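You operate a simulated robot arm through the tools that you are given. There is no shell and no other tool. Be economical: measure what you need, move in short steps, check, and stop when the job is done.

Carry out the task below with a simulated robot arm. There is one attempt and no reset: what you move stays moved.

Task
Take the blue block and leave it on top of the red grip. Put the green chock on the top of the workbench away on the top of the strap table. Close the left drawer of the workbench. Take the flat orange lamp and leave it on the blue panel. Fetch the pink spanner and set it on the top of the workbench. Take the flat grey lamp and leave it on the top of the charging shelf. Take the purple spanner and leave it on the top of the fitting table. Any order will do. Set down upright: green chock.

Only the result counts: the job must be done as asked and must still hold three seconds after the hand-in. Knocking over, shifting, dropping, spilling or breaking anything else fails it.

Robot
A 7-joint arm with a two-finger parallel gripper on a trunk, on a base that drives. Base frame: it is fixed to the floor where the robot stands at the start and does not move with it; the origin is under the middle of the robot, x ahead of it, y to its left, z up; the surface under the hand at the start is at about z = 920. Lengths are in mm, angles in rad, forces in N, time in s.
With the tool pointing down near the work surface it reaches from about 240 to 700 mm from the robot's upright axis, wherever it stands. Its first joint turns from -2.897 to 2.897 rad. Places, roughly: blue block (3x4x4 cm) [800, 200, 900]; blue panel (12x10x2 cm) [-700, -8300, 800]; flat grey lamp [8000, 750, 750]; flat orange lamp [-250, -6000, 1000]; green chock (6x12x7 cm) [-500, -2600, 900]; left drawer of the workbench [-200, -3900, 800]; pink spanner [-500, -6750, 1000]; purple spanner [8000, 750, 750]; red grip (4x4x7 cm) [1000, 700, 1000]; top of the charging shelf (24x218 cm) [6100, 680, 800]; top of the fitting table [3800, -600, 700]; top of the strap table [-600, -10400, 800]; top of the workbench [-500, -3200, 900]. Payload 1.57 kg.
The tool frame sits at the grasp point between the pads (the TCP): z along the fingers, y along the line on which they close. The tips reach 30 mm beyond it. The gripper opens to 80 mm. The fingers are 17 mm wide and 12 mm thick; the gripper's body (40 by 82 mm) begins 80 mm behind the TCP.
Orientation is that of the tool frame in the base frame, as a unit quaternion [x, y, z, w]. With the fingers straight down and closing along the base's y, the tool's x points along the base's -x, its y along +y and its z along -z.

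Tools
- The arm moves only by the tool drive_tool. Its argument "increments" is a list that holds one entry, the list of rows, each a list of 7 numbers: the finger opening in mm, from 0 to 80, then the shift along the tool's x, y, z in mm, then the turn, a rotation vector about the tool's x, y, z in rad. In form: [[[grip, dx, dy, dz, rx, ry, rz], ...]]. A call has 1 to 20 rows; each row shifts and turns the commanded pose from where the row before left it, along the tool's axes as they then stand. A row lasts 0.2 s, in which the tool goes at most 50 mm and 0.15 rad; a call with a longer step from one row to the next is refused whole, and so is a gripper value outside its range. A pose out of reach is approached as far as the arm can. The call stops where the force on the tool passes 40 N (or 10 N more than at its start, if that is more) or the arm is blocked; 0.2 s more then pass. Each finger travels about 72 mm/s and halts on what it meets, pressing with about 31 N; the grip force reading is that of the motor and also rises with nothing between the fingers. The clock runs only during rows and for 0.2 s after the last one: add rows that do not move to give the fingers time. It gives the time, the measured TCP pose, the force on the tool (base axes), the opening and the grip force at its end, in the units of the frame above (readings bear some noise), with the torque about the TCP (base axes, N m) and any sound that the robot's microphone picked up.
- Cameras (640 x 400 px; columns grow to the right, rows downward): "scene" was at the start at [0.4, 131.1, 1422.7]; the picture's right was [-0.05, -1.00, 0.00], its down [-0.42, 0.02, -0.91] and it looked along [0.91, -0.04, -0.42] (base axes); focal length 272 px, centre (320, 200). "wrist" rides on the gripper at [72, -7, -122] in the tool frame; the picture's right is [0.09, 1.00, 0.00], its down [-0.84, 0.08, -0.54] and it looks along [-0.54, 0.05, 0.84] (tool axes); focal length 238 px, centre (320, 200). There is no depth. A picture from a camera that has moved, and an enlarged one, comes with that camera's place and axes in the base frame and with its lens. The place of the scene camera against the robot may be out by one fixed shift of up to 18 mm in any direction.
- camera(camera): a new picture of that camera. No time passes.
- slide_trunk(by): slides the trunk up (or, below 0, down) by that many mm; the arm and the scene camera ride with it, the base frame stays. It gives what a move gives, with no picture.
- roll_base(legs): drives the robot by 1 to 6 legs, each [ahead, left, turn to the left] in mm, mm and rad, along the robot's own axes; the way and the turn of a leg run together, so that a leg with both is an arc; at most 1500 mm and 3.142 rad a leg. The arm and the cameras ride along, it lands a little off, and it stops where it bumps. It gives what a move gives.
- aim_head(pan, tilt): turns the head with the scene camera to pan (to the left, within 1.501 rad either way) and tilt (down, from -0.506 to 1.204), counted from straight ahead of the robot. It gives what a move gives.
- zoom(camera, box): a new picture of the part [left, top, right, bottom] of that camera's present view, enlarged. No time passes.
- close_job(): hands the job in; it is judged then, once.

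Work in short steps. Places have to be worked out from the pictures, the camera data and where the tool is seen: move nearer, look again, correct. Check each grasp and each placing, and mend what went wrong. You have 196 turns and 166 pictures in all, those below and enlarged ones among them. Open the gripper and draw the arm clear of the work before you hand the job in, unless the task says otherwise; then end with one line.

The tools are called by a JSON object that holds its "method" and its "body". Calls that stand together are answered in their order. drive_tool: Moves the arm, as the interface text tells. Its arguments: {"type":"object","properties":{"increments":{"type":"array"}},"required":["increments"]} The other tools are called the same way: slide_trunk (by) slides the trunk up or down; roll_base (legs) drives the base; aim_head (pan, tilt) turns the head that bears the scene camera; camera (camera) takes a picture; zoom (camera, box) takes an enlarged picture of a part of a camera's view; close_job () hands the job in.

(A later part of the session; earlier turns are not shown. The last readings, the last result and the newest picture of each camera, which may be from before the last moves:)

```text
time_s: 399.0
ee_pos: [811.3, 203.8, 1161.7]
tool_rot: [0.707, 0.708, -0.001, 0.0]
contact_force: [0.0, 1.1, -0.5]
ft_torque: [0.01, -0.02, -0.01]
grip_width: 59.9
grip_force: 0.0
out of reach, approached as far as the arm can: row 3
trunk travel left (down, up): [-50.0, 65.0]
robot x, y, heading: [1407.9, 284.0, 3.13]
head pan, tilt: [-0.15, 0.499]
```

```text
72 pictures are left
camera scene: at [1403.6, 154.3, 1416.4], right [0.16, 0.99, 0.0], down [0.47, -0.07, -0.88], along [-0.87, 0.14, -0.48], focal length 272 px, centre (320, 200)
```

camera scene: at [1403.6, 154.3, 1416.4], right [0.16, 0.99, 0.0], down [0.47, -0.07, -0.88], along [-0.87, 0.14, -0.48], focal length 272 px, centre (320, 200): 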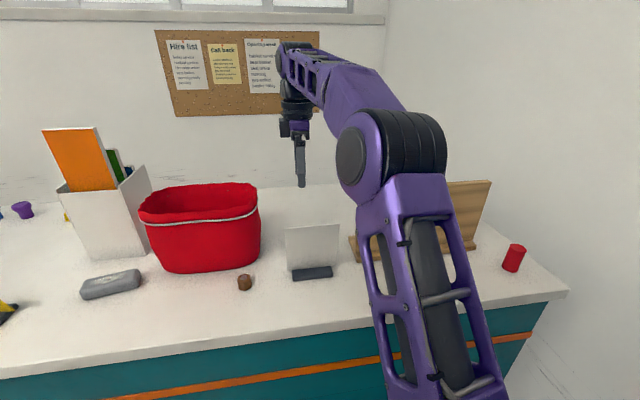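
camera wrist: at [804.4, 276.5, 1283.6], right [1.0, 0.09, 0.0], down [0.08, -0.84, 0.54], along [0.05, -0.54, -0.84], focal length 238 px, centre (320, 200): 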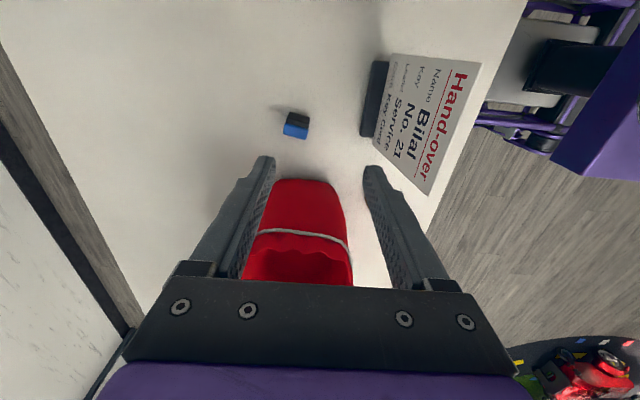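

Block ≈(777,180) and the grip ≈(951,728). I roll 35 mm closer, then centre and descend to ~1010 for a closer look.

{"method": "roll_base", "body": {"legs": [[35, 0, 0]]}}

{"method": "drive_tool", "body": {"increments": [[[60, -12, 0, 30, 0, 0, 0], [60, -12, 0, 45, 0, 0, 0], [60, 0, 0, 45, 0, 0, 0], [60, 0, 0, 25, 0, 0, 0], [60, 0, 0, 0, 0, 0, 0]]]}}

{"method": "camera", "body": {"camera": "wrist"}}

{"method": "zoom", "body": {"camera": "scene", "box": [220, 160, 380, 300]}}

```text
time_s: 399.8
ee_pos: [775.8, 205.2, 1162.5]
tool_rot: [0.707, 0.707, 0.0, 0.001]
contact_force: [-0.1, 0.1, -0.4]
ft_torque: [0.01, 0.01, -0.02]
grip_width: 59.9
grip_force: 0.2
trunk travel left (down, up): [-50.0, 65.0]
robot x, y, heading: [1374.1, 287.4, 3.14]
head pan, tilt: [-0.15, 0.499]
```

```text
time_s: 401.0
ee_pos: [774.6, 178.9, 1017.0]
tool_rot: [0.707, 0.707, -0.001, 0.001]
contact_force: [-0.3, 0.8, -0.7]
ft_torque: [-0.02, 0.02, -0.01]
grip_width: 60.0
grip_force: 0.0
trunk travel left (down, up): [-50.0, 65.0]
robot x, y, heading: [1369.5, 284.1, 3.141]
head pan, tilt: [-0.15, 0.499]
```

```text
71 pictures are left
camera wrist: at [767.6, 251.0, 1138.1], right [1.0, 0.09, 0.0], down [0.08, -0.84, 0.54], along [0.05, -0.54, -0.84], focal length 238 px, centre (320, 200)
```

wrist: 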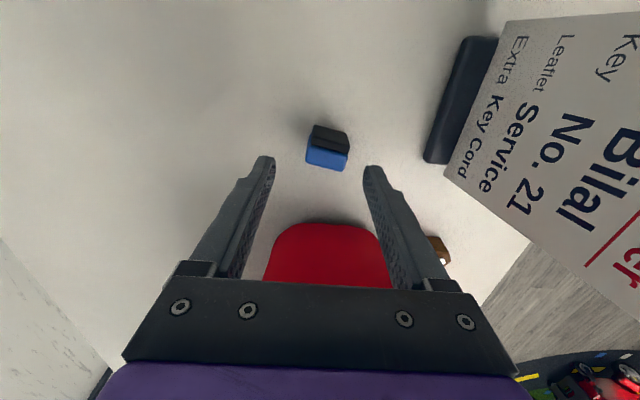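

```text
2.86 times, centred on (300, 230) of scene
camera zoom: at [1369.0, 154.5, 1416.4], right [0.15, 0.99, 0.0], down [0.47, -0.07, -0.88], along [-0.87, 0.14, -0.48], focal length 778 px, centre (377, 114)
```

zoom: 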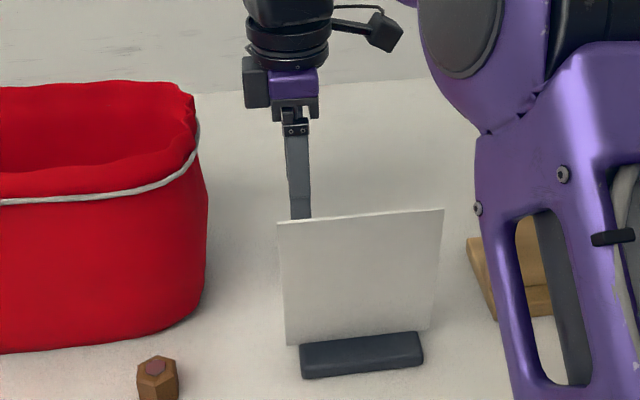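

Block centre ≈(780,178), 3 cm along x. I descend to TCP≈953.

{"method": "drive_tool", "body": {"increments": [[[60, 0, 6, 25, 0, 0, 0], [60, 0, 0, 25, 0, 0, 0], [60, 0, 0, 8, 0, 0, 0], [60, 0, 0, 6, 0, 0, 0], [60, 0, 0, 0, 0, 0, 0]]]}}

{"method": "camera", "body": {"camera": "wrist"}}

```text
time_s: 402.2
ee_pos: [781.3, 180.7, 953.6]
tool_rot: [0.707, 0.707, -0.001, 0.0]
contact_force: [-0.3, -0.3, 0.2]
ft_torque: [0.01, 0.03, -0.02]
grip_width: 60.0
grip_force: 0.0
trunk travel left (down, up): [-50.0, 65.0]
robot x, y, heading: [1369.4, 284.7, 3.14]
head pan, tilt: [-0.15, 0.499]
```

```text
69 pictures are left
camera wrist: at [775.1, 251.3, 1074.7], right [1.0, 0.09, 0.0], down [0.08, -0.84, 0.54], along [0.05, -0.54, -0.84], focal length 238 px, centre (320, 200)
```

wrist: 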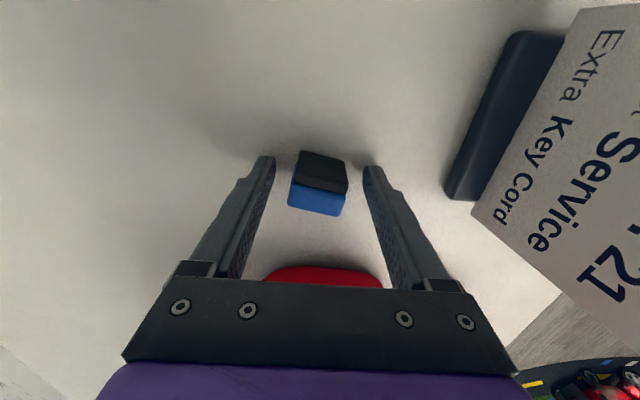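

Centred and aligned. Close on the block, then lift.

{"method": "drive_tool", "body": {"increments": [[[45, 0, 0, 0, 0, 0, 0], [30, 0, 0, 0, 0, 0, 0], [10, 0, 0, 0, 0, 0, 0], [10, 0, 0, 0, 0, 0, 0], [10, 0, 0, 0, 0, 0, 0]]]}}

{"method": "drive_tool", "body": {"increments": [[[10, 0, 0, -20, 0, 0, 0], [10, 0, 0, -45, 0, 0, 0], [10, 0, 0, -45, 0, 0, 0], [10, 0, 0, -45, 0, 0, 0], [10, 0, 0, -45, 0, 0, 0]]]}}

{"method": "camera", "body": {"camera": "wrist"}}

```text
time_s: 403.4
ee_pos: [780.7, 179.7, 953.1]
tool_rot: [0.707, 0.707, -0.001, 0.0]
contact_force: [-0.3, -0.3, 0.0]
ft_torque: [-0.01, 0.0, 0.02]
grip_width: 33.6
grip_force: 30.8
trunk travel left (down, up): [-50.0, 65.0]
robot x, y, heading: [1375.0, 284.4, 3.134]
head pan, tilt: [-0.15, 0.499]
```

```text
time_s: 404.6
ee_pos: [783.0, 180.5, 1154.6]
tool_rot: [0.707, 0.708, 0.0, 0.001]
contact_force: [0.2, 0.2, -0.7]
ft_torque: [0.0, 0.0, 0.0]
grip_width: 33.8
grip_force: 30.9
trunk travel left (down, up): [-50.0, 65.0]
robot x, y, heading: [1374.7, 284.1, 3.133]
head pan, tilt: [-0.15, 0.499]
```

```text
68 pictures are left
camera wrist: at [777.0, 251.8, 1277.1], right [1.0, 0.09, 0.0], down [0.08, -0.84, 0.54], along [0.05, -0.54, -0.84], focal length 238 px, centre (320, 200)
```

wrist: 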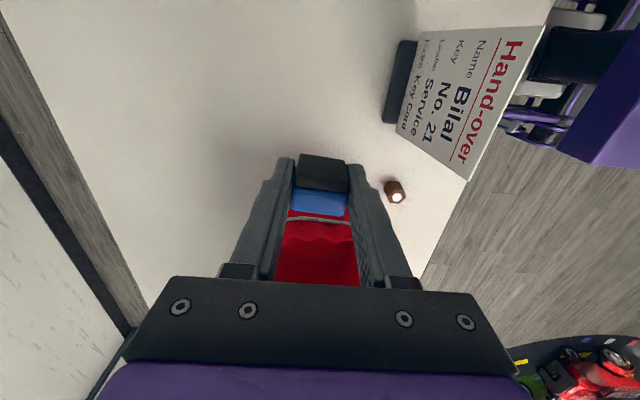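

Block held (34 mm). I retract behind the sign/board at z≈1175, then swing clockwise toward the red grip.

{"method": "drive_tool", "body": {"increments": [[[10, 7, 40, -4, 0, 0, 0], [10, 7, 40, -4, 0, 0, 0], [10, 7, 40, -4, 0, 0, 0], [10, 7, 40, -4, 0, 0, 0], [10, 7, 40, -4, 0, 0, 0], [10, 47, -5.5, 0, 0, 0, 0.12], [10, 47, -5.5, 0, 0, 0, 0.12], [10, 47, -5.5, 0, 0, 0, 0.12], [10, 47, -5.5, 0, 0, 0, 0.12], [10, 47, -5.5, 0, 0, 0, 0.12], [10, 47, -5.5, 0, 0, 0, 0.12], [10, 47, -5.5, 0, 0, 0, 0.12], [10, 47, -5.5, 0, 0, 0, 0.12]]]}}

{"method": "camera", "body": {"camera": "wrist"}}

{"method": "aim_head", "body": {"pan": -0.4, "tilt": 0.5}}

{"method": "camera", "body": {"camera": "scene"}}

```text
time_s: 407.4
ee_pos: [1091.1, 563.6, 1172.6]
tool_rot: [0.954, 0.3, -0.002, 0.001]
contact_force: [-1.2, -0.2, 0.2]
ft_torque: [0.02, -0.02, 0.02]
grip_width: 33.4
grip_force: 31.2
trunk travel left (down, up): [-50.0, 65.0]
robot x, y, heading: [1371.9, 286.2, 3.135]
head pan, tilt: [-0.15, 0.499]
```

```text
67 pictures are left
camera wrist: at [1147.4, 609.8, 1294.3], right [0.65, -0.76, 0.0], down [-0.64, -0.54, 0.54], along [-0.41, -0.35, -0.84], focal length 238 px, centre (320, 200)
```

wrist: 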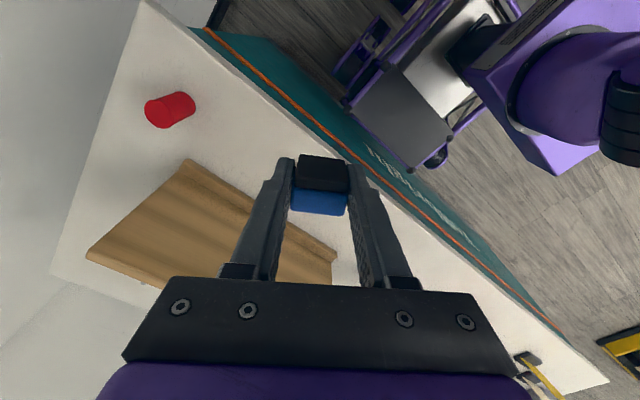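

```text
time_s: 408.2
ee_pos: [1091.0, 562.5, 1172.7]
tool_rot: [0.954, 0.301, 0.0, 0.001]
contact_force: [0.0, 0.7, -0.8]
ft_torque: [-0.01, -0.01, 0.03]
grip_width: 33.4
grip_force: 31.1
trunk travel left (down, up): [-50.0, 65.0]
robot x, y, heading: [1369.0, 284.1, 3.133]
head pan, tilt: [-0.4, 0.499]
```

```text
66 pictures are left
camera scene: at [1375.3, 176.3, 1416.4], right [0.39, 0.92, 0.0], down [0.44, -0.19, -0.88], along [-0.81, 0.35, -0.48], focal length 272 px, centre (320, 200)
```

scene: 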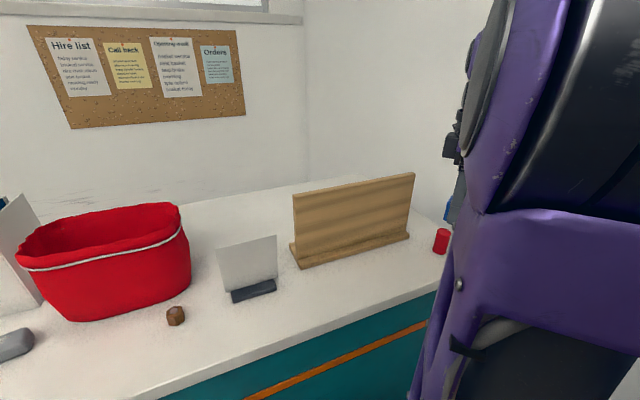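

I zoom on the red grip in the wrist view.

{"method": "zoom", "body": {"camera": "wrist", "box": [110, 60, 270, 160]}}

{"method": "zoom", "body": {"camera": "scene", "box": [380, 180, 500, 280]}}

```text
4.00 times, centred on (190, 110) of wrist
camera zoom: at [1147.2, 609.5, 1294.6], right [0.65, -0.76, 0.0], down [-0.64, -0.54, 0.54], along [-0.41, -0.35, -0.84], focal length 953 px, centre (840, 560)
```

zoom: 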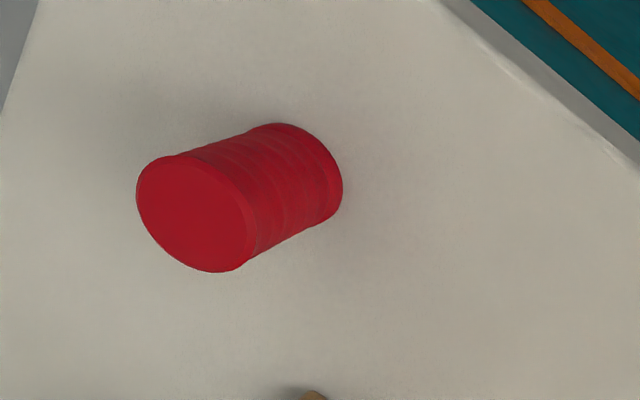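

```text
4.00 times, centred on (440, 230) of scene
camera zoom: at [1375.3, 176.3, 1416.4], right [0.39, 0.92, 0.0], down [0.44, -0.19, -0.88], along [-0.81, 0.35, -0.48], focal length 1089 px, centre (-160, 80)
```

zoom: 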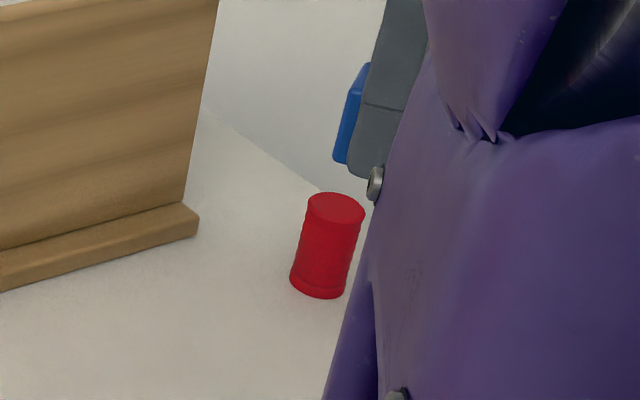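

Grip top centre ≈(963,716). I move above it at z≈1100 and look again.

{"method": "drive_tool", "body": {"increments": [[[10, -3.5, -39.7, 0, 0, 0, 0], [10, -3.5, -39.7, 0, 0, 0, 0], [10, -3.5, -39.7, 0, 0, 0, 0], [10, -3.5, -39.7, 0, 0, 0, 0], [10, -3.5, -39.7, 0, 0, 0, 0], [10, 0, 0, 35, 0, 0, 0], [10, 0, 0, 35, 0, 0, 0], [10, 0, 0, 0, 0, 0, 0]]]}}

{"method": "camera", "body": {"camera": "wrist"}}

{"method": "camera", "body": {"camera": "scene"}}

```text
time_s: 410.0
ee_pos: [962.1, 716.3, 1100.2]
tool_rot: [0.953, 0.301, -0.001, 0.0]
contact_force: [0.2, -0.5, -0.9]
ft_torque: [0.01, -0.01, 0.02]
grip_width: 33.2
grip_force: 31.1
trunk travel left (down, up): [-50.0, 65.0]
robot x, y, heading: [1371.6, 286.0, 3.137]
head pan, tilt: [-0.4, 0.499]
```

```text
63 pictures are left
camera wrist: at [1017.6, 761.8, 1222.3], right [0.65, -0.76, 0.0], down [-0.64, -0.54, 0.54], along [-0.41, -0.35, -0.84], focal length 238 px, centre (320, 200)
```

wrist: 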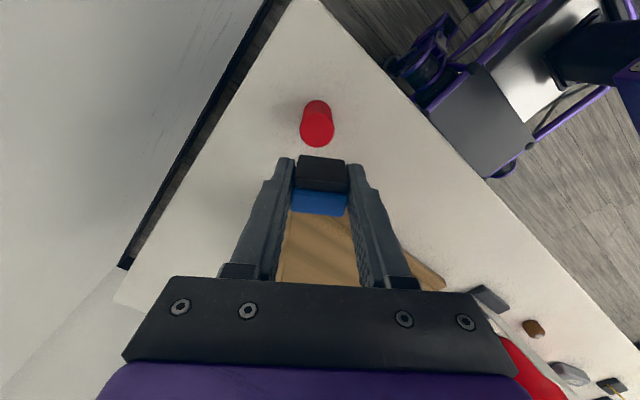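

```text
62 pictures are left
camera scene: at [1375.3, 176.4, 1416.4], right [0.39, 0.92, 0.0], down [0.44, -0.19, -0.88], along [-0.81, 0.35, -0.48], focal length 272 px, centre (320, 200)
```

scene: 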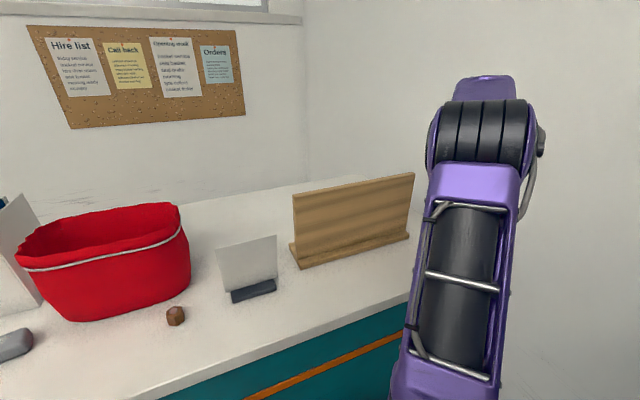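

{"method": "zoom", "body": {"camera": "wrist", "box": [270, 80, 370, 160]}}

```text
5.00 times, centred on (320, 120) of wrist
camera zoom: at [1017.6, 761.8, 1222.3], right [0.65, -0.76, 0.0], down [-0.64, -0.54, 0.54], along [-0.41, -0.35, -0.84], focal length 1192 px, centre (320, 600)
```

zoom: 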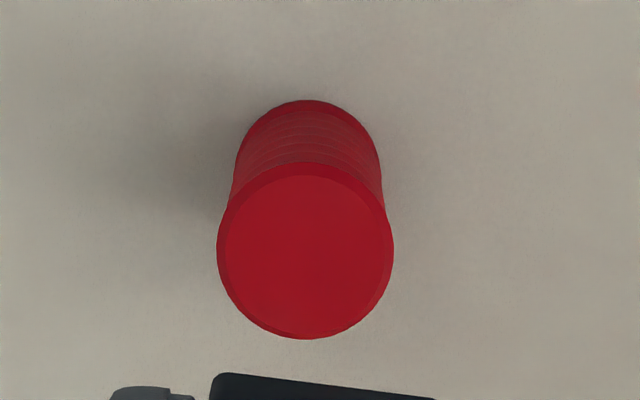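

I zoom on the held block to judge its shape and centre.

{"method": "zoom", "body": {"camera": "wrist", "box": [260, 140, 380, 230]}}

```text
4.44 times, centred on (320, 185) of wrist
camera zoom: at [1017.6, 761.8, 1222.3], right [0.65, -0.76, 0.0], down [-0.64, -0.54, 0.54], along [-0.41, -0.35, -0.84], focal length 1059 px, centre (320, 267)
```

zoom: 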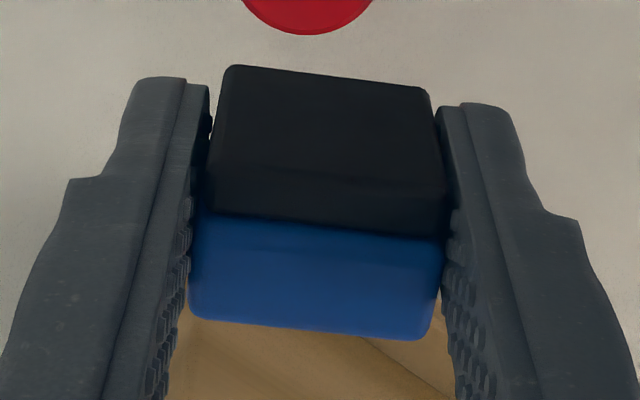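

The block's centre lies ~8 mm behind the TCP along the tool's x, so I shift by (11.6,-1.9) in the tool frame to centre it over the grip and descend to ~1035.

{"method": "drive_tool", "body": {"increments": [[[10, 11.6, -1.9, 10, 0, 0, 0], [10, 0, 0, 25, 0, 0, 0], [10, 0, 0, 20, 0, 0, 0], [10, 0, 0, 10, 0, 0, 0], [10, 0, 0, 0, 0, 0, 0]]]}}

{"method": "zoom", "body": {"camera": "wrist", "box": [240, 100, 400, 230]}}

```text
time_s: 411.2
ee_pos: [970.5, 723.7, 1035.9]
tool_rot: [0.954, 0.301, -0.001, 0.001]
contact_force: [-0.5, 0.2, -0.9]
ft_torque: [-0.02, 0.05, 0.0]
grip_width: 33.4
grip_force: 31.0
trunk travel left (down, up): [-50.0, 65.0]
robot x, y, heading: [1370.7, 286.8, 3.138]
head pan, tilt: [-0.4, 0.499]
```

```text
3.08 times, centred on (320, 165) of wrist
camera zoom: at [1025.7, 770.7, 1157.7], right [0.65, -0.76, 0.0], down [-0.64, -0.54, 0.54], along [-0.41, -0.35, -0.84], focal length 733 px, centre (320, 308)
```

zoom: 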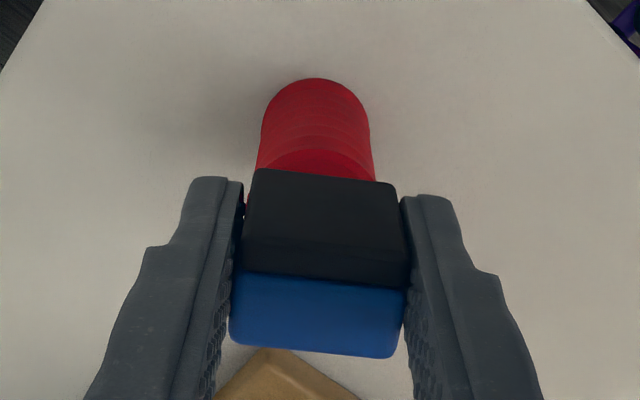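

Nearly coincident; I shift 4 mm back along tool x and lower gently to contact.

{"method": "drive_tool", "body": {"increments": [[[10, -4, 0, 4, 0, 0, 0], [10, 0, 0, 3, 0, 0, 0], [10, 0, 0, 3, 0, 0, 0], [10, 0, 0, 0, 0, 0, 0]]]}}

{"method": "drive_tool", "body": {"increments": [[[10, 0, 0, 1.5, 0, 0, 0], [10, 0, 0, 1.5, 0, 0, 0], [10, 0, 0, 0, 0, 0, 0]]]}}

```text
time_s: 412.2
ee_pos: [968.1, 722.0, 1025.2]
tool_rot: [0.954, 0.301, 0.0, 0.002]
contact_force: [1.0, -0.3, -0.7]
ft_torque: [-0.01, 0.03, -0.02]
grip_width: 33.3
grip_force: 30.6
trunk travel left (down, up): [-50.0, 65.0]
robot x, y, heading: [1373.7, 286.7, 3.138]
head pan, tilt: [-0.4, 0.499]
```

```text
time_s: 413.0
ee_pos: [967.9, 721.9, 1023.2]
tool_rot: [0.954, 0.301, -0.001, 0.001]
contact_force: [0.1, -0.6, 0.2]
ft_torque: [0.0, 0.0, 0.01]
grip_width: 33.2
grip_force: 31.3
trunk travel left (down, up): [-50.0, 65.0]
robot x, y, heading: [1373.2, 287.2, 3.134]
head pan, tilt: [-0.4, 0.499]
```

{"method": "drive_tool", "body": {"increments": [[[10, 0, 0, 1.5, 0, 0, 0], [10, 0, 0, 1.5, 0, 0, 0], [10, 0, 0, 0, 0, 0, 0]]]}}

{"method": "zoom", "body": {"camera": "wrist", "box": [240, 100, 400, 230]}}

```text
time_s: 413.8
ee_pos: [968.2, 721.1, 1021.0]
tool_rot: [0.954, 0.301, 0.0, 0.0]
contact_force: [-0.8, -0.4, -0.4]
ft_torque: [-0.02, -0.01, 0.04]
grip_width: 33.1
grip_force: 30.8
trunk travel left (down, up): [-50.0, 65.0]
robot x, y, heading: [1368.0, 286.0, 3.135]
head pan, tilt: [-0.4, 0.499]
```

```text
3.08 times, centred on (320, 165) of wrist
camera zoom: at [1023.7, 768.1, 1142.4], right [0.65, -0.76, 0.0], down [-0.64, -0.54, 0.54], along [-0.41, -0.35, -0.84], focal length 733 px, centre (320, 308)
```

zoom: 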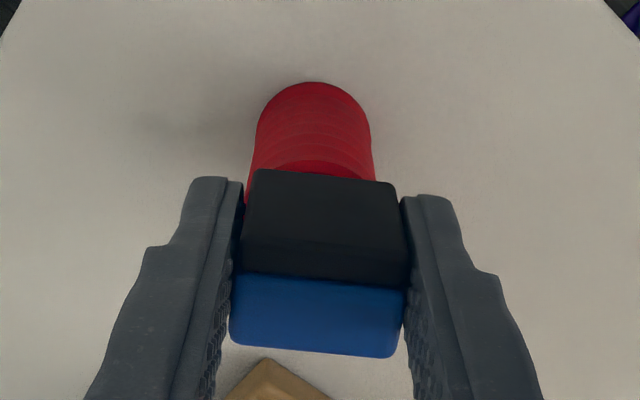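

Slight 2 mm sideways correction and continue lowering.

{"method": "drive_tool", "body": {"increments": [[[10, 0, -2, 1, 0, 0, 0], [10, 0, 0, 1.5, 0, 0, 0], [10, 0, 0, 1.5, 0, 0, 0], [10, 0, 0, 0, 0, 0, 0]]]}}

{"method": "drive_tool", "body": {"increments": [[[10, 0, 0, 1.5, 0, 0, 0], [10, 0, 0, 1.5, 0, 0, 0], [10, 0, 0, 0, 0, 0, 0]]]}}

```text
time_s: 414.8
ee_pos: [964.6, 723.0, 1016.7]
tool_rot: [0.954, 0.301, -0.001, 0.0]
contact_force: [-0.2, 0.8, 2.0]
ft_torque: [0.0, 0.04, -0.02]
grip_width: 33.2
grip_force: 30.7
trunk travel left (down, up): [-50.0, 65.0]
robot x, y, heading: [1369.9, 286.2, 3.141]
head pan, tilt: [-0.4, 0.499]
```

```text
time_s: 415.6
ee_pos: [965.3, 723.2, 1016.2]
tool_rot: [0.954, 0.301, -0.003, -0.002]
contact_force: [-1.2, -1.2, 23.8]
ft_torque: [-0.19, 0.16, -0.01]
grip_width: 33.0
grip_force: 31.5
trunk travel left (down, up): [-50.0, 65.0]
robot x, y, heading: [1370.7, 286.1, 3.139]
head pan, tilt: [-0.4, 0.499]
```

Contact at 1016. I unload slightly, open a little, and rise straight up.

{"method": "drive_tool", "body": {"increments": [[[10, 0, 0, -2.2, 0, 0, 0], [34, 0, 0, 0, 0, 0, 0], [40, 0, 0, 0, 0, 0, 0], [50, 0, 0, 0, 0, 0, 0], [50, 0, 0, 0, 0, 0, 0]]]}}

{"method": "zoom", "body": {"camera": "wrist", "box": [240, 100, 400, 230]}}

{"method": "drive_tool", "body": {"increments": [[[50, 0, 0, -10, 0, 0, 0], [50, 0, 0, -25, 0, 0, 0], [50, 0, 0, -40, 0, 0, 0], [50, 0, 0, -40, 0, 0, 0], [50, 0, 0, -40, 0, 0, 0]]]}}

{"method": "camera", "body": {"camera": "wrist"}}

```text
time_s: 416.8
ee_pos: [965.9, 724.1, 1016.8]
tool_rot: [0.954, 0.301, 0.0, 0.001]
contact_force: [-0.4, 0.3, -0.1]
ft_torque: [-0.03, 0.03, 0.04]
grip_width: 49.8
grip_force: 0.1
trunk travel left (down, up): [-50.0, 65.0]
robot x, y, heading: [1377.1, 282.5, 3.14]
head pan, tilt: [-0.4, 0.499]
```

```text
3.08 times, centred on (320, 165) of wrist
camera zoom: at [1022.1, 769.8, 1138.0], right [0.65, -0.76, 0.0], down [-0.64, -0.54, 0.54], along [-0.41, -0.35, -0.84], focal length 733 px, centre (320, 308)
```

zoom: 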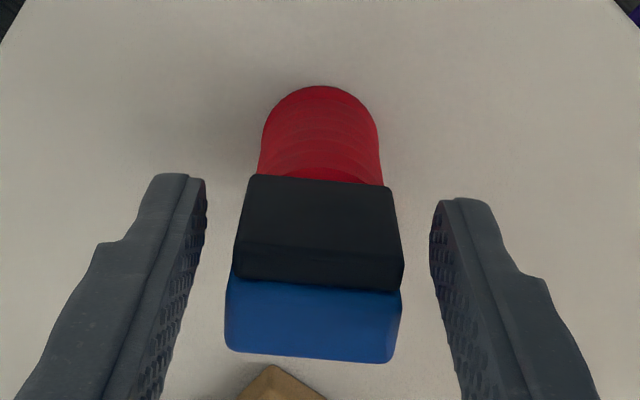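

```text
time_s: 418.0
ee_pos: [966.2, 723.3, 1171.8]
tool_rot: [0.954, 0.301, 0.0, 0.001]
contact_force: [-0.3, 0.5, 0.6]
ft_torque: [0.01, 0.01, 0.0]
grip_width: 49.8
grip_force: 0.2
trunk travel left (down, up): [-50.0, 65.0]
robot x, y, heading: [1370.3, 285.2, 3.137]
head pan, tilt: [-0.4, 0.499]
```

```text
56 pictures are left
camera wrist: at [1021.5, 769.9, 1292.8], right [0.65, -0.76, 0.0], down [-0.64, -0.54, 0.54], along [-0.41, -0.35, -0.84], focal length 238 px, centre (320, 200)
```

wrist: 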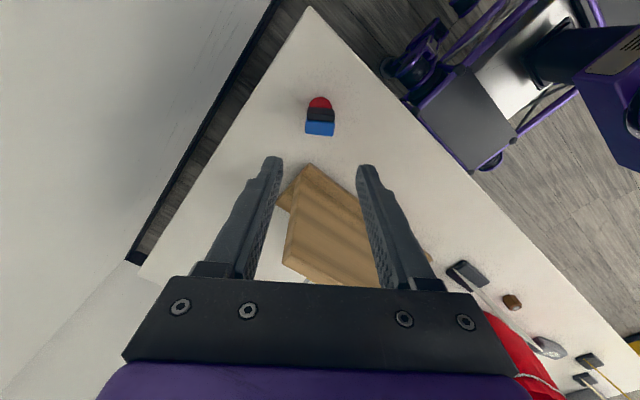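

The block sits stably on the red grip. I retract the arm, back off and drive round toward the far tables to +x.

{"method": "drive_tool", "body": {"increments": [[[50, 4.8, 43, 0, 0, 0, 0], [50, 4.8, 43, 0, 0, 0, 0], [50, 4.8, 43, 0, 0, 0, 0], [50, 4.8, 43, 0, 0, 0, 0]]]}}

{"method": "roll_base", "body": {"legs": [[-250, 0, 0], [0, 900, 0], [0, 0, 1.571], [0, 0, 1.571], [0, -735, 0], [1500, 0, 0]]}}

{"method": "aim_head", "body": {"pan": 0.4, "tilt": 0.3}}

{"method": "camera", "body": {"camera": "scene"}}

```text
time_s: 419.0
ee_pos: [1081.7, 592.5, 1168.7]
tool_rot: [0.954, 0.3, -0.001, 0.0]
contact_force: [0.1, 0.0, -0.1]
ft_torque: [-0.03, -0.02, 0.02]
grip_width: 49.9
grip_force: 0.0
trunk travel left (down, up): [-50.0, 65.0]
robot x, y, heading: [1366.9, 285.4, 3.14]
head pan, tilt: [-0.4, 0.499]
```

```text
time_s: 451.6
ee_pos: [3440.3, -1633.1, 1169.0]
tool_rot: [-0.318, 0.948, 0.001, 0.002]
contact_force: [-0.6, -1.2, -0.6]
ft_torque: [-0.01, -0.02, -0.01]
grip_width: 49.9
grip_force: 0.1
trunk travel left (down, up): [-50.0, 65.0]
robot x, y, heading: [3135.4, -1335.3, 0.029]
head pan, tilt: [-0.4, 0.499]
```

```text
time_s: 452.8
ee_pos: [3439.6, -1633.4, 1169.6]
tool_rot: [-0.318, 0.948, 0.0, 0.001]
contact_force: [-0.3, 0.6, -0.1]
ft_torque: [-0.02, 0.0, -0.01]
grip_width: 49.9
grip_force: 0.1
trunk travel left (down, up): [-50.0, 65.0]
robot x, y, heading: [3138.1, -1336.2, 0.029]
head pan, tilt: [0.4, 0.3]
```

```text
55 pictures are left
camera scene: at [3127.8, -1165.9, 1434.7], right [0.42, -0.91, 0.0], down [-0.27, -0.12, -0.96], along [0.87, 0.4, -0.3], focal length 272 px, centre (320, 200)
```

scene: 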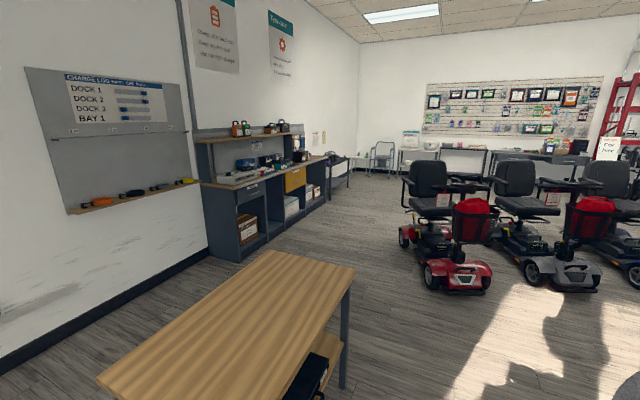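

The fitting table's top is free. I go on past it, then up toward the wall, to get in front of the charging shelf and the far table.

{"method": "roll_base", "body": {"legs": [[0, 0, -0.03], [1500, 0, 0], [100, 0, 0], [0, 1250, 0], [1400, 0, 0]]}}

{"method": "aim_head", "body": {"pan": 0.4, "tilt": 0.4}}

{"method": "camera", "body": {"camera": "scene"}}

```text
time_s: 479.5
ee_pos: [6424.5, -437.6, 1170.4]
tool_rot: [-0.3, 0.954, 0.001, 0.001]
contact_force: [0.4, -0.2, 0.0]
ft_torque: [0.01, -0.01, 0.0]
grip_width: 50.4
grip_force: 0.1
trunk travel left (down, up): [-50.0, 65.0]
robot x, y, heading: [6131.0, -132.6, -0.006]
head pan, tilt: [0.4, 0.3]
```

```text
time_s: 480.2
ee_pos: [6423.8, -438.6, 1170.5]
tool_rot: [-0.3, 0.954, 0.001, 0.001]
contact_force: [0.1, 0.5, -0.1]
ft_torque: [-0.01, 0.01, -0.01]
grip_width: 50.1
grip_force: 0.0
trunk travel left (down, up): [-50.0, 65.0]
robot x, y, heading: [6137.9, -131.2, -0.01]
head pan, tilt: [0.4, 0.4]
```

```text
54 pictures are left
camera scene: at [6129.3, 41.2, 1425.5], right [0.38, -0.92, 0.0], down [-0.36, -0.15, -0.92], along [0.85, 0.35, -0.39], focal length 272 px, centre (320, 200)
```

scene: 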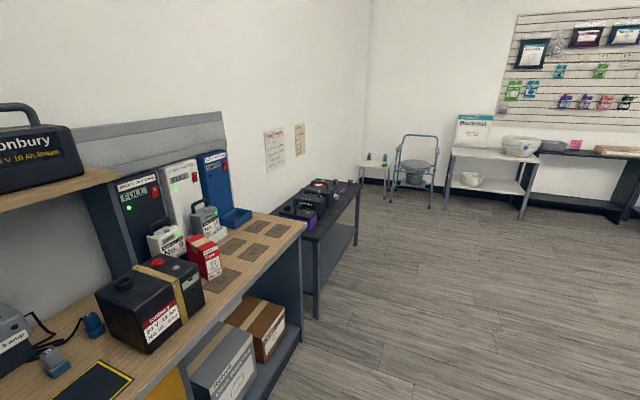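

I move ahead to the dark table and look at its top.

{"method": "roll_base", "body": {"legs": [[1450, 0, 0.01]]}}

{"method": "aim_head", "body": {"pan": 1.1, "tilt": 0.55}}

{"method": "camera", "body": {"camera": "scene"}}

```text
time_s: 487.4
ee_pos: [7891.4, -436.8, 1170.4]
tool_rot: [-0.305, 0.952, 0.001, 0.001]
contact_force: [0.0, -0.1, 0.2]
ft_torque: [-0.01, -0.01, 0.02]
grip_width: 49.8
grip_force: 0.1
trunk travel left (down, up): [-50.0, 65.0]
robot x, y, heading: [7599.8, -132.6, 0.001]
head pan, tilt: [0.4, 0.4]
```

```text
time_s: 488.5
ee_pos: [7889.9, -436.5, 1170.2]
tool_rot: [-0.305, 0.952, 0.0, 0.001]
contact_force: [-0.3, 0.1, 0.1]
ft_torque: [0.04, 0.03, -0.04]
grip_width: 49.8
grip_force: 0.0
trunk travel left (down, up): [-50.0, 65.0]
robot x, y, heading: [7597.2, -131.5, 0.004]
head pan, tilt: [1.1, 0.55]
```

```text
53 pictures are left
camera scene: at [7545.4, 82.7, 1411.8], right [0.89, -0.45, 0.0], down [-0.24, -0.47, -0.85], along [0.38, 0.76, -0.52], focal length 272 px, centre (320, 200)
```

scene: 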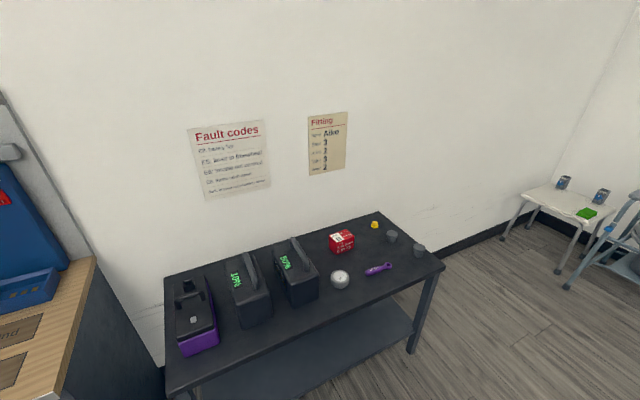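

The grey puck lies at ≈(7875,600) with the purple spanner to its right ≈(8020,587), on a low dark table (front edge y≈500). I face the table and bring the arm over the puck.

{"method": "roll_base", "body": {"legs": [[0, 0, 1.567], [200, -330, 0]]}}

{"method": "drive_tool", "body": {"increments": [[[80, -45.5, 9.2, 0, 0, 0, -0.11], [80, -45.5, 9.2, 0, 0, 0, -0.11], [80, -45.5, 9.2, 0, 0, 0, -0.11], [80, -45.5, 9.2, 0, 0, 0, -0.11], [80, -45.5, 9.2, 0, 0, 0, -0.11], [80, -45.5, 9.2, 0, 0, 0, -0.11], [80, -45.5, 9.2, 0, 0, 0, -0.11], [80, -45.5, 9.2, 0, 0, 0, -0.11], [80, 0, 0, 0, 0, 0, -0.07]]]}}

{"method": "camera", "body": {"camera": "wrist"}}

{"method": "aim_head", "body": {"pan": -0.1, "tilt": 0.6}}

{"method": "camera", "body": {"camera": "scene"}}

```text
time_s: 496.1
ee_pos: [8227.1, 362.4, 1170.4]
tool_rot: [0.889, -0.457, -0.001, -0.001]
contact_force: [0.7, -0.3, -0.2]
ft_torque: [0.05, 0.01, 0.03]
grip_width: 49.9
grip_force: 0.1
trunk travel left (down, up): [-50.0, 65.0]
robot x, y, heading: [7924.5, 68.2, 1.574]
head pan, tilt: [1.1, 0.55]
```

```text
time_s: 498.1
ee_pos: [7890.0, 492.1, 1170.0]
tool_rot: [1.0, 0.0, -0.001, -0.001]
contact_force: [-0.6, 0.4, -1.0]
ft_torque: [-0.01, -0.01, -0.01]
grip_width: 79.6
grip_force: 0.1
trunk travel left (down, up): [-50.0, 65.0]
robot x, y, heading: [7924.6, 69.6, 1.577]
head pan, tilt: [1.1, 0.55]
```

```text
52 pictures are left
camera wrist: at [7963.4, 498.0, 1291.9], right [0.09, -1.0, 0.0], down [-0.84, -0.08, 0.54], along [-0.54, -0.05, -0.84], focal length 238 px, centre (320, 200)
```

wrist: 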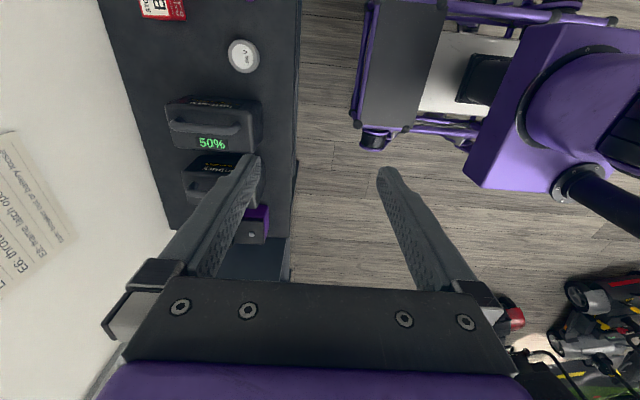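

```text
time_s: 499.6
ee_pos: [7891.3, 491.3, 1170.1]
tool_rot: [1.0, -0.002, -0.001, 0.0]
contact_force: [-0.6, 0.1, 0.3]
ft_torque: [-0.01, -0.01, 0.0]
grip_width: 80.1
grip_force: 0.1
trunk travel left (down, up): [-50.0, 65.0]
robot x, y, heading: [7924.2, 69.4, 1.574]
head pan, tilt: [-0.099, 0.6]
```

```text
51 pictures are left
camera scene: at [7711.5, 27.6, 1407.8], right [0.6, 0.8, 0.0], down [0.45, -0.34, -0.83], along [-0.66, 0.5, -0.56], focal length 272 px, centre (320, 200)
```

scene: 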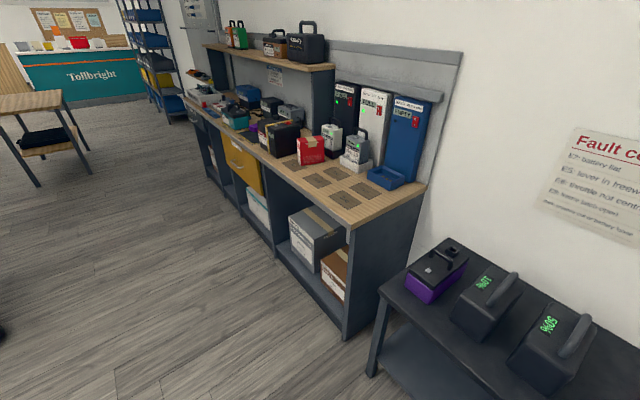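

Triangulation gives the puck at ≈(7928,684,627): the table is only ≈600 high. I drive 110 mm closer, move above it and descend to ~830.

{"method": "roll_base", "body": {"legs": [[110, 0, 0]]}}

{"method": "drive_tool", "body": {"increments": [[[80, 19, -40, 10, 0, 0, 0], [80, 19, -40, 10, 0, 0, 0], [80, 0, 0, 45, 0, 0, 0], [80, 0, 0, 45, 0, 0, 0], [80, 0, 0, 45, 0, 0, 0], [80, 0, 0, 45, 0, 0, 0], [80, 0, 0, 45, 0, 0, 0], [80, 0, 0, 45, 0, 0, 0], [80, 0, 0, 45, 0, 0, 0], [80, 0, 0, 0, 0, 0, 0]]]}}

{"method": "camera", "body": {"camera": "wrist"}}

{"method": "aim_head", "body": {"pan": 0.1, "tilt": 0.7}}

{"method": "camera", "body": {"camera": "scene"}}

```text
time_s: 500.7
ee_pos: [7891.2, 600.8, 1169.4]
tool_rot: [1.0, -0.001, -0.001, 0.0]
contact_force: [-0.2, -0.3, 0.1]
ft_torque: [-0.02, -0.05, 0.03]
grip_width: 80.3
grip_force: 0.0
trunk travel left (down, up): [-50.0, 65.0]
robot x, y, heading: [7919.4, 181.4, 1.57]
head pan, tilt: [-0.099, 0.6]
```

```text
time_s: 502.9
ee_pos: [7926.7, 682.3, 833.4]
tool_rot: [1.0, -0.001, -0.001, -0.001]
contact_force: [-0.2, 0.5, -0.4]
ft_torque: [0.04, 0.03, -0.01]
grip_width: 80.1
grip_force: 0.2
trunk travel left (down, up): [-50.0, 65.0]
robot x, y, heading: [7919.9, 179.4, 1.573]
head pan, tilt: [-0.099, 0.6]
```

```text
50 pictures are left
camera wrist: at [8000.2, 688.6, 955.8], right [0.09, -1.0, 0.0], down [-0.84, -0.08, 0.54], along [-0.54, -0.05, -0.84], focal length 238 px, centre (320, 200)
```

wrist: 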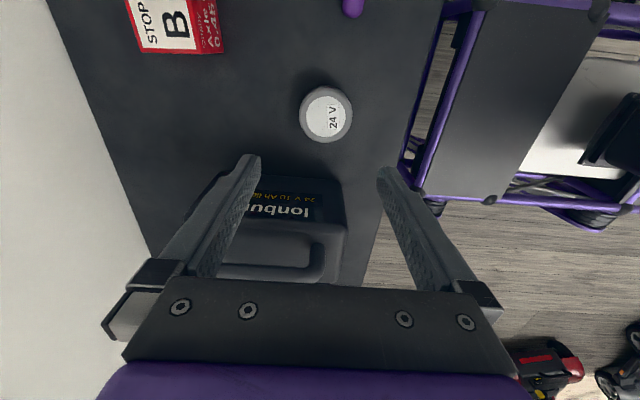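

```text
time_s: 503.7
ee_pos: [7927.2, 683.5, 834.3]
tool_rot: [1.0, -0.001, -0.001, 0.001]
contact_force: [-0.8, 0.3, 0.6]
ft_torque: [-0.02, 0.04, 0.02]
grip_width: 80.0
grip_force: 0.1
trunk travel left (down, up): [-50.0, 65.0]
robot x, y, heading: [7921.7, 179.0, 1.573]
head pan, tilt: [0.099, 0.7]
```

```text
49 pictures are left
camera scene: at [7773.2, 168.4, 1398.7], right [0.99, 0.1, 0.0], down [0.07, -0.64, -0.77], along [-0.08, 0.76, -0.64], focal length 272 px, centre (320, 200)
```

scene: 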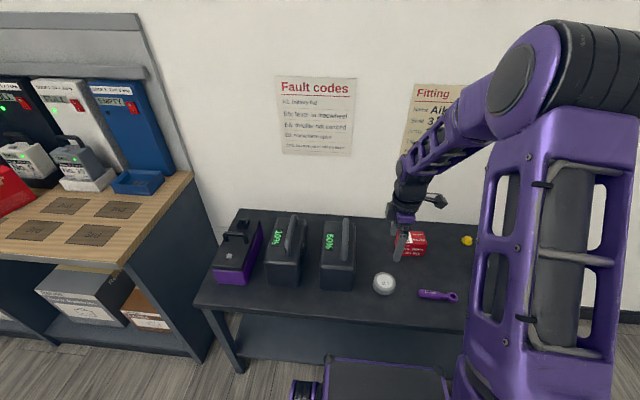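

Puck centre ≈(7926,674), top ≈656. I shift 8 mm and descend to ~690 for a check.

{"method": "drive_tool", "body": {"increments": [[[80, 0, 8, 35, 0, 0, 0], [80, 0, 0, 40, 0, 0, 0], [80, 0, 0, 40, 0, 0, 0], [80, 0, 0, 28, 0, 0, 0], [80, 0, 0, 0, 0, 0, 0]]]}}

{"method": "camera", "body": {"camera": "wrist"}}

{"method": "zoom", "body": {"camera": "scene", "box": [310, 210, 470, 320]}}

```text
time_s: 504.9
ee_pos: [7928.5, 673.2, 692.5]
tool_rot: [1.0, -0.001, -0.001, -0.001]
contact_force: [1.2, -0.1, -0.5]
ft_torque: [0.0, -0.01, -0.03]
grip_width: 79.9
grip_force: 0.1
trunk travel left (down, up): [-50.0, 65.0]
robot x, y, heading: [7922.6, 177.6, 1.579]
head pan, tilt: [0.099, 0.7]
```

```text
48 pictures are left
camera wrist: at [8001.0, 680.0, 813.7], right [0.09, -1.0, 0.0], down [-0.84, -0.08, 0.54], along [-0.54, -0.05, -0.84], focal length 238 px, centre (320, 200)
```

wrist: 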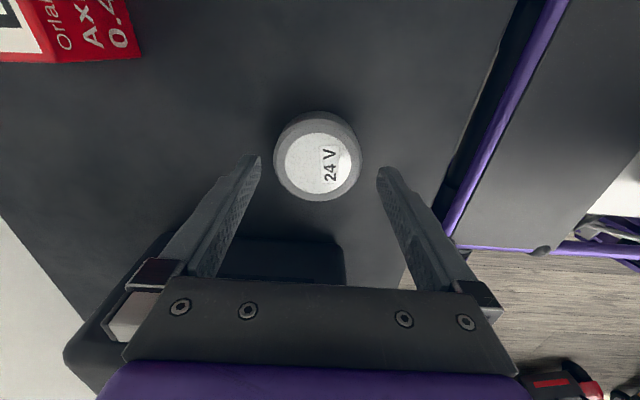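

```text
3.64 times, centred on (390, 265) of scene
camera zoom: at [7773.2, 168.5, 1398.7], right [0.99, 0.1, 0.0], down [0.07, -0.64, -0.76], along [-0.08, 0.76, -0.64], focal length 990 px, centre (66, -36)
```

zoom: 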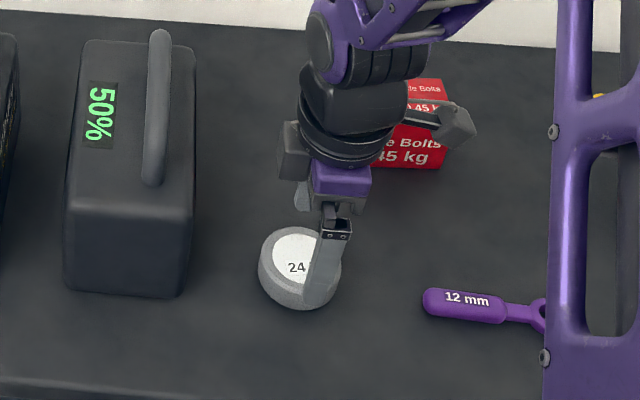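

Aligned. Descend to TCP≈657 and close.

{"method": "drive_tool", "body": {"increments": [[[80, 0, 0, 15, 0, 0, 0], [80, 0, 0, 12, 0, 0, 0], [80, 0, 0, 8, 0, 0, 0], [80, 0, 0, 0, 0, 0, 0], [65, 0, 0, 0, 0, 0, 0], [45, 0, 0, 0, 0, 0, 0], [40, 0, 0, 0, 0, 0, 0], [40, 0, 0, 0, 0, 0, 0]]]}}

{"method": "camera", "body": {"camera": "wrist"}}

```text
time_s: 506.7
ee_pos: [7928.3, 673.4, 656.6]
tool_rot: [1.0, -0.001, -0.001, 0.0]
contact_force: [0.5, 0.6, 0.2]
ft_torque: [0.03, 0.03, -0.01]
grip_width: 66.3
grip_force: 30.4
trunk travel left (down, up): [-50.0, 65.0]
robot x, y, heading: [7923.4, 177.7, 1.573]
head pan, tilt: [0.099, 0.7]
```

```text
46 pictures are left
camera wrist: at [8000.8, 679.2, 779.0], right [0.09, -1.0, 0.0], down [-0.84, -0.08, 0.54], along [-0.54, -0.05, -0.84], focal length 238 px, centre (320, 200)
```

wrist: 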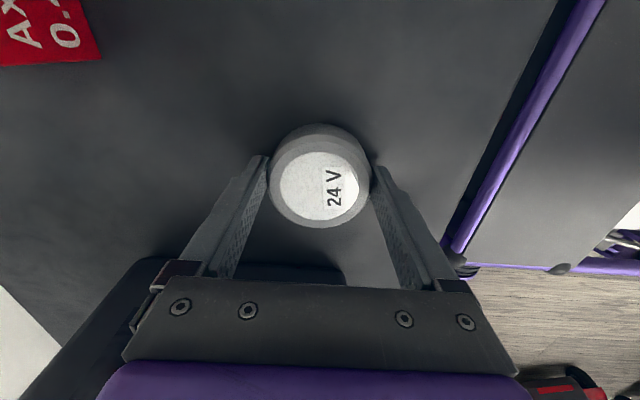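

Held (66 mm). I lift it to ~1150 and drive to the right end of the charging shelf.

{"method": "drive_tool", "body": {"increments": [[[40, 0, 0, -20, 0, 0, 0], [40, 0, 0, -45, 0, 0, 0], [40, 0, 0, -45, 0, 0, 0], [40, 0, 0, -45, 0, 0, 0], [40, 0, 0, -45, 0, 0, 0], [40, 0, 0, -45, 0, 0, 0], [40, 0, 0, -45, 0, 0, 0], [40, 0, 0, -45, 0, 0, 0], [40, 0, 0, -45, 0, 0, 0], [40, 0, 0, -40, 0, 0, 0]]]}}

{"method": "roll_base", "body": {"legs": [[-180, 0, 0], [0, 790, 0], [120, 0, 0]]}}

{"method": "camera", "body": {"camera": "wrist"}}

{"method": "camera", "body": {"camera": "scene"}}

```text
time_s: 508.9
ee_pos: [7929.9, 673.4, 1076.9]
tool_rot: [1.0, 0.0, -0.001, 0.001]
contact_force: [-0.6, 0.6, -1.2]
ft_torque: [-0.01, 0.03, -0.03]
grip_width: 66.7
grip_force: 31.0
trunk travel left (down, up): [-50.0, 65.0]
robot x, y, heading: [7923.5, 179.7, 1.569]
head pan, tilt: [0.099, 0.7]
```

```text
time_s: 518.9
ee_pos: [7135.5, 606.9, 1076.4]
tool_rot: [1.0, -0.001, -0.001, 0.001]
contact_force: [0.1, 0.2, -0.7]
ft_torque: [0.01, 0.0, -0.03]
grip_width: 66.8
grip_force: 31.4
trunk travel left (down, up): [-50.0, 65.0]
robot x, y, heading: [7126.8, 114.8, 1.569]
head pan, tilt: [0.099, 0.7]
```

```text
45 pictures are left
camera wrist: at [7207.8, 612.7, 1198.4], right [0.09, -1.0, 0.0], down [-0.84, -0.08, 0.54], along [-0.54, -0.05, -0.84], focal length 238 px, centre (320, 200)
```

wrist: 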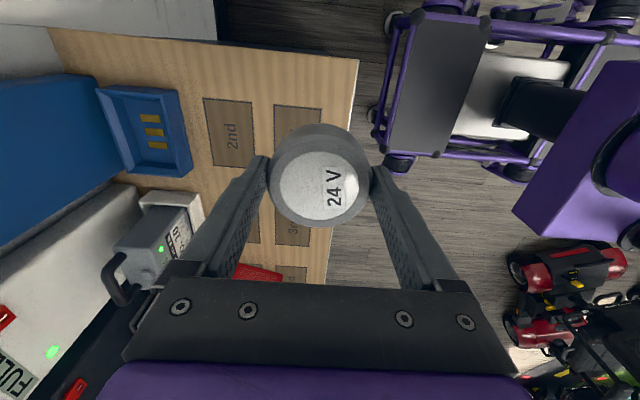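

```text
44 pictures are left
camera scene: at [6978.6, 101.4, 1398.6], right [0.99, 0.1, 0.0], down [0.07, -0.64, -0.77], along [-0.08, 0.76, -0.64], focal length 272 px, centre (320, 200)
```

scene: 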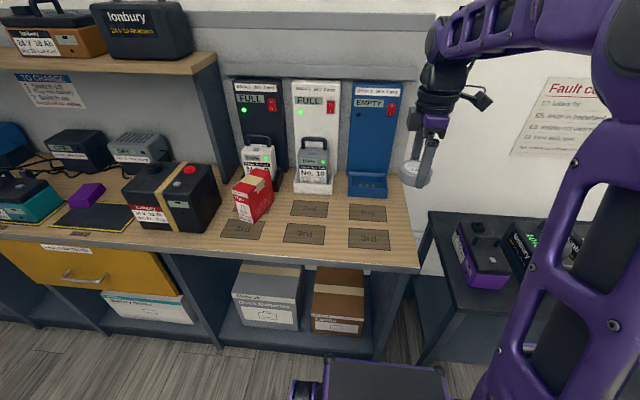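

I zoom on the right end of the shelf to check the pads and free wood strip.

{"method": "zoom", "body": {"camera": "scene", "box": [270, 170, 430, 280]}}

```text
3.64 times, centred on (350, 225) of scene
camera zoom: at [6978.6, 101.4, 1398.6], right [0.99, 0.1, 0.0], down [0.07, -0.64, -0.77], along [-0.08, 0.76, -0.64], focal length 990 px, centre (211, 109)
```

zoom: 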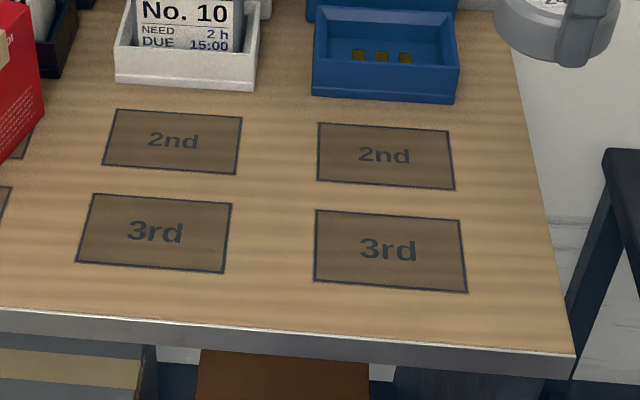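

The pads are only painted marks. I place the puck at ≈(7140,665) on the wood: move over and descend to ~860, then gently to contact.

{"method": "drive_tool", "body": {"increments": [[[40, 2, -29, 20, 0, 0, 0], [40, 3, -29, 20, 0, 0, 0], [40, 0, 0, 45, 0, 0, 0], [40, 0, 0, 45, 0, 0, 0], [40, 0, 0, 45, 0, 0, 0], [40, 0, 0, 25, 0, 0, 0], [40, 0, 0, 0, 0, 0, 0]]]}}

{"method": "zoom", "body": {"camera": "scene", "box": [270, 120, 470, 280]}}

```text
time_s: 520.5
ee_pos: [7140.0, 663.3, 874.9]
tool_rot: [1.0, -0.001, -0.001, 0.0]
contact_force: [-0.1, 0.6, -1.0]
ft_torque: [0.01, 0.02, -0.01]
grip_width: 66.7
grip_force: 30.7
trunk travel left (down, up): [-50.0, 65.0]
robot x, y, heading: [7129.2, 118.6, 1.577]
head pan, tilt: [0.099, 0.7]
```

```text
2.50 times, centred on (370, 200) of scene
camera zoom: at [6978.6, 101.6, 1398.7], right [0.99, 0.1, 0.0], down [0.07, -0.64, -0.76], along [-0.08, 0.76, -0.64], focal length 680 px, centre (195, 200)
```

zoom: 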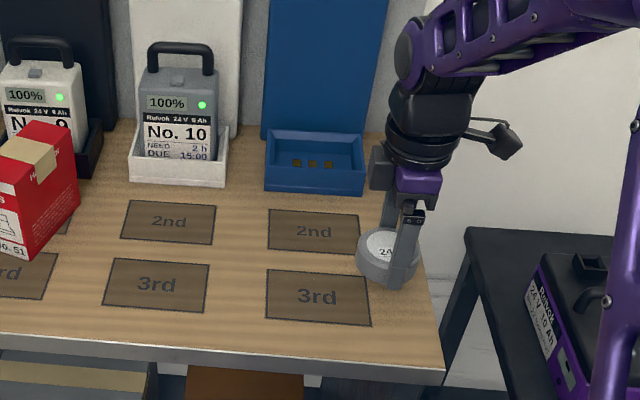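

Slightly further from the edge (15 mm left) and down to contact.

{"method": "drive_tool", "body": {"increments": [[[40, -15, 0, 10, 0, 0, 0], [40, 0, 0, 10, 0, 0, 0], [40, 0, 0, 8, 0, 0, 0], [40, 0, 0, 5, 0, 0, 0], [40, 0, 0, 4, 0, 0, 0], [40, 0, 0, 3, 0, 0, 0], [40, 0, 0, 3, 0, 0, 0], [40, 0, 0, 3, 0, 0, 0], [40, 0, 0, 3, 0, 0, 0], [40, 0, 0, 3, 0, 0, 0], [40, 0, 0, 3, 0, 0, 0]]]}}

{"method": "zoom", "body": {"camera": "scene", "box": [270, 120, 470, 280]}}

```text
time_s: 522.5
ee_pos: [7125.0, 666.1, 829.8]
tool_rot: [1.0, 0.0, 0.0, -0.003]
contact_force: [-0.1, -8.6, 18.5]
ft_torque: [-1.02, -0.01, 0.05]
grip_width: 66.6
grip_force: 31.3
trunk travel left (down, up): [-50.0, 65.0]
robot x, y, heading: [7131.9, 111.7, 1.572]
head pan, tilt: [0.099, 0.7]
stopped in row 10: the force on the tool passed its limit at 44 N (the readings are from after the stop); the commanded pose is now the measured one
```

```text
2.50 times, centred on (370, 200) of scene
camera zoom: at [6978.6, 99.3, 1398.4], right [0.99, 0.1, 0.0], down [0.07, -0.64, -0.77], along [-0.08, 0.76, -0.64], focal length 680 px, centre (195, 200)
```

zoom: 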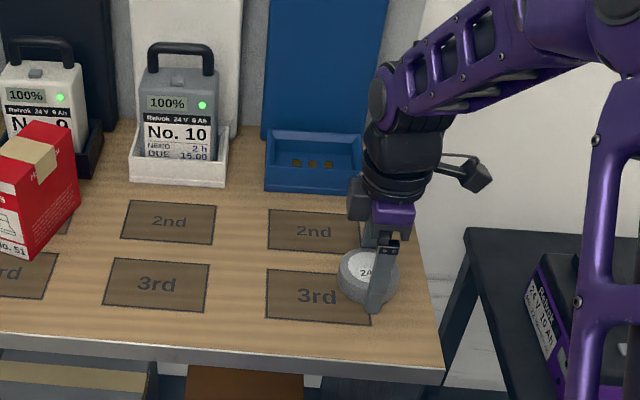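

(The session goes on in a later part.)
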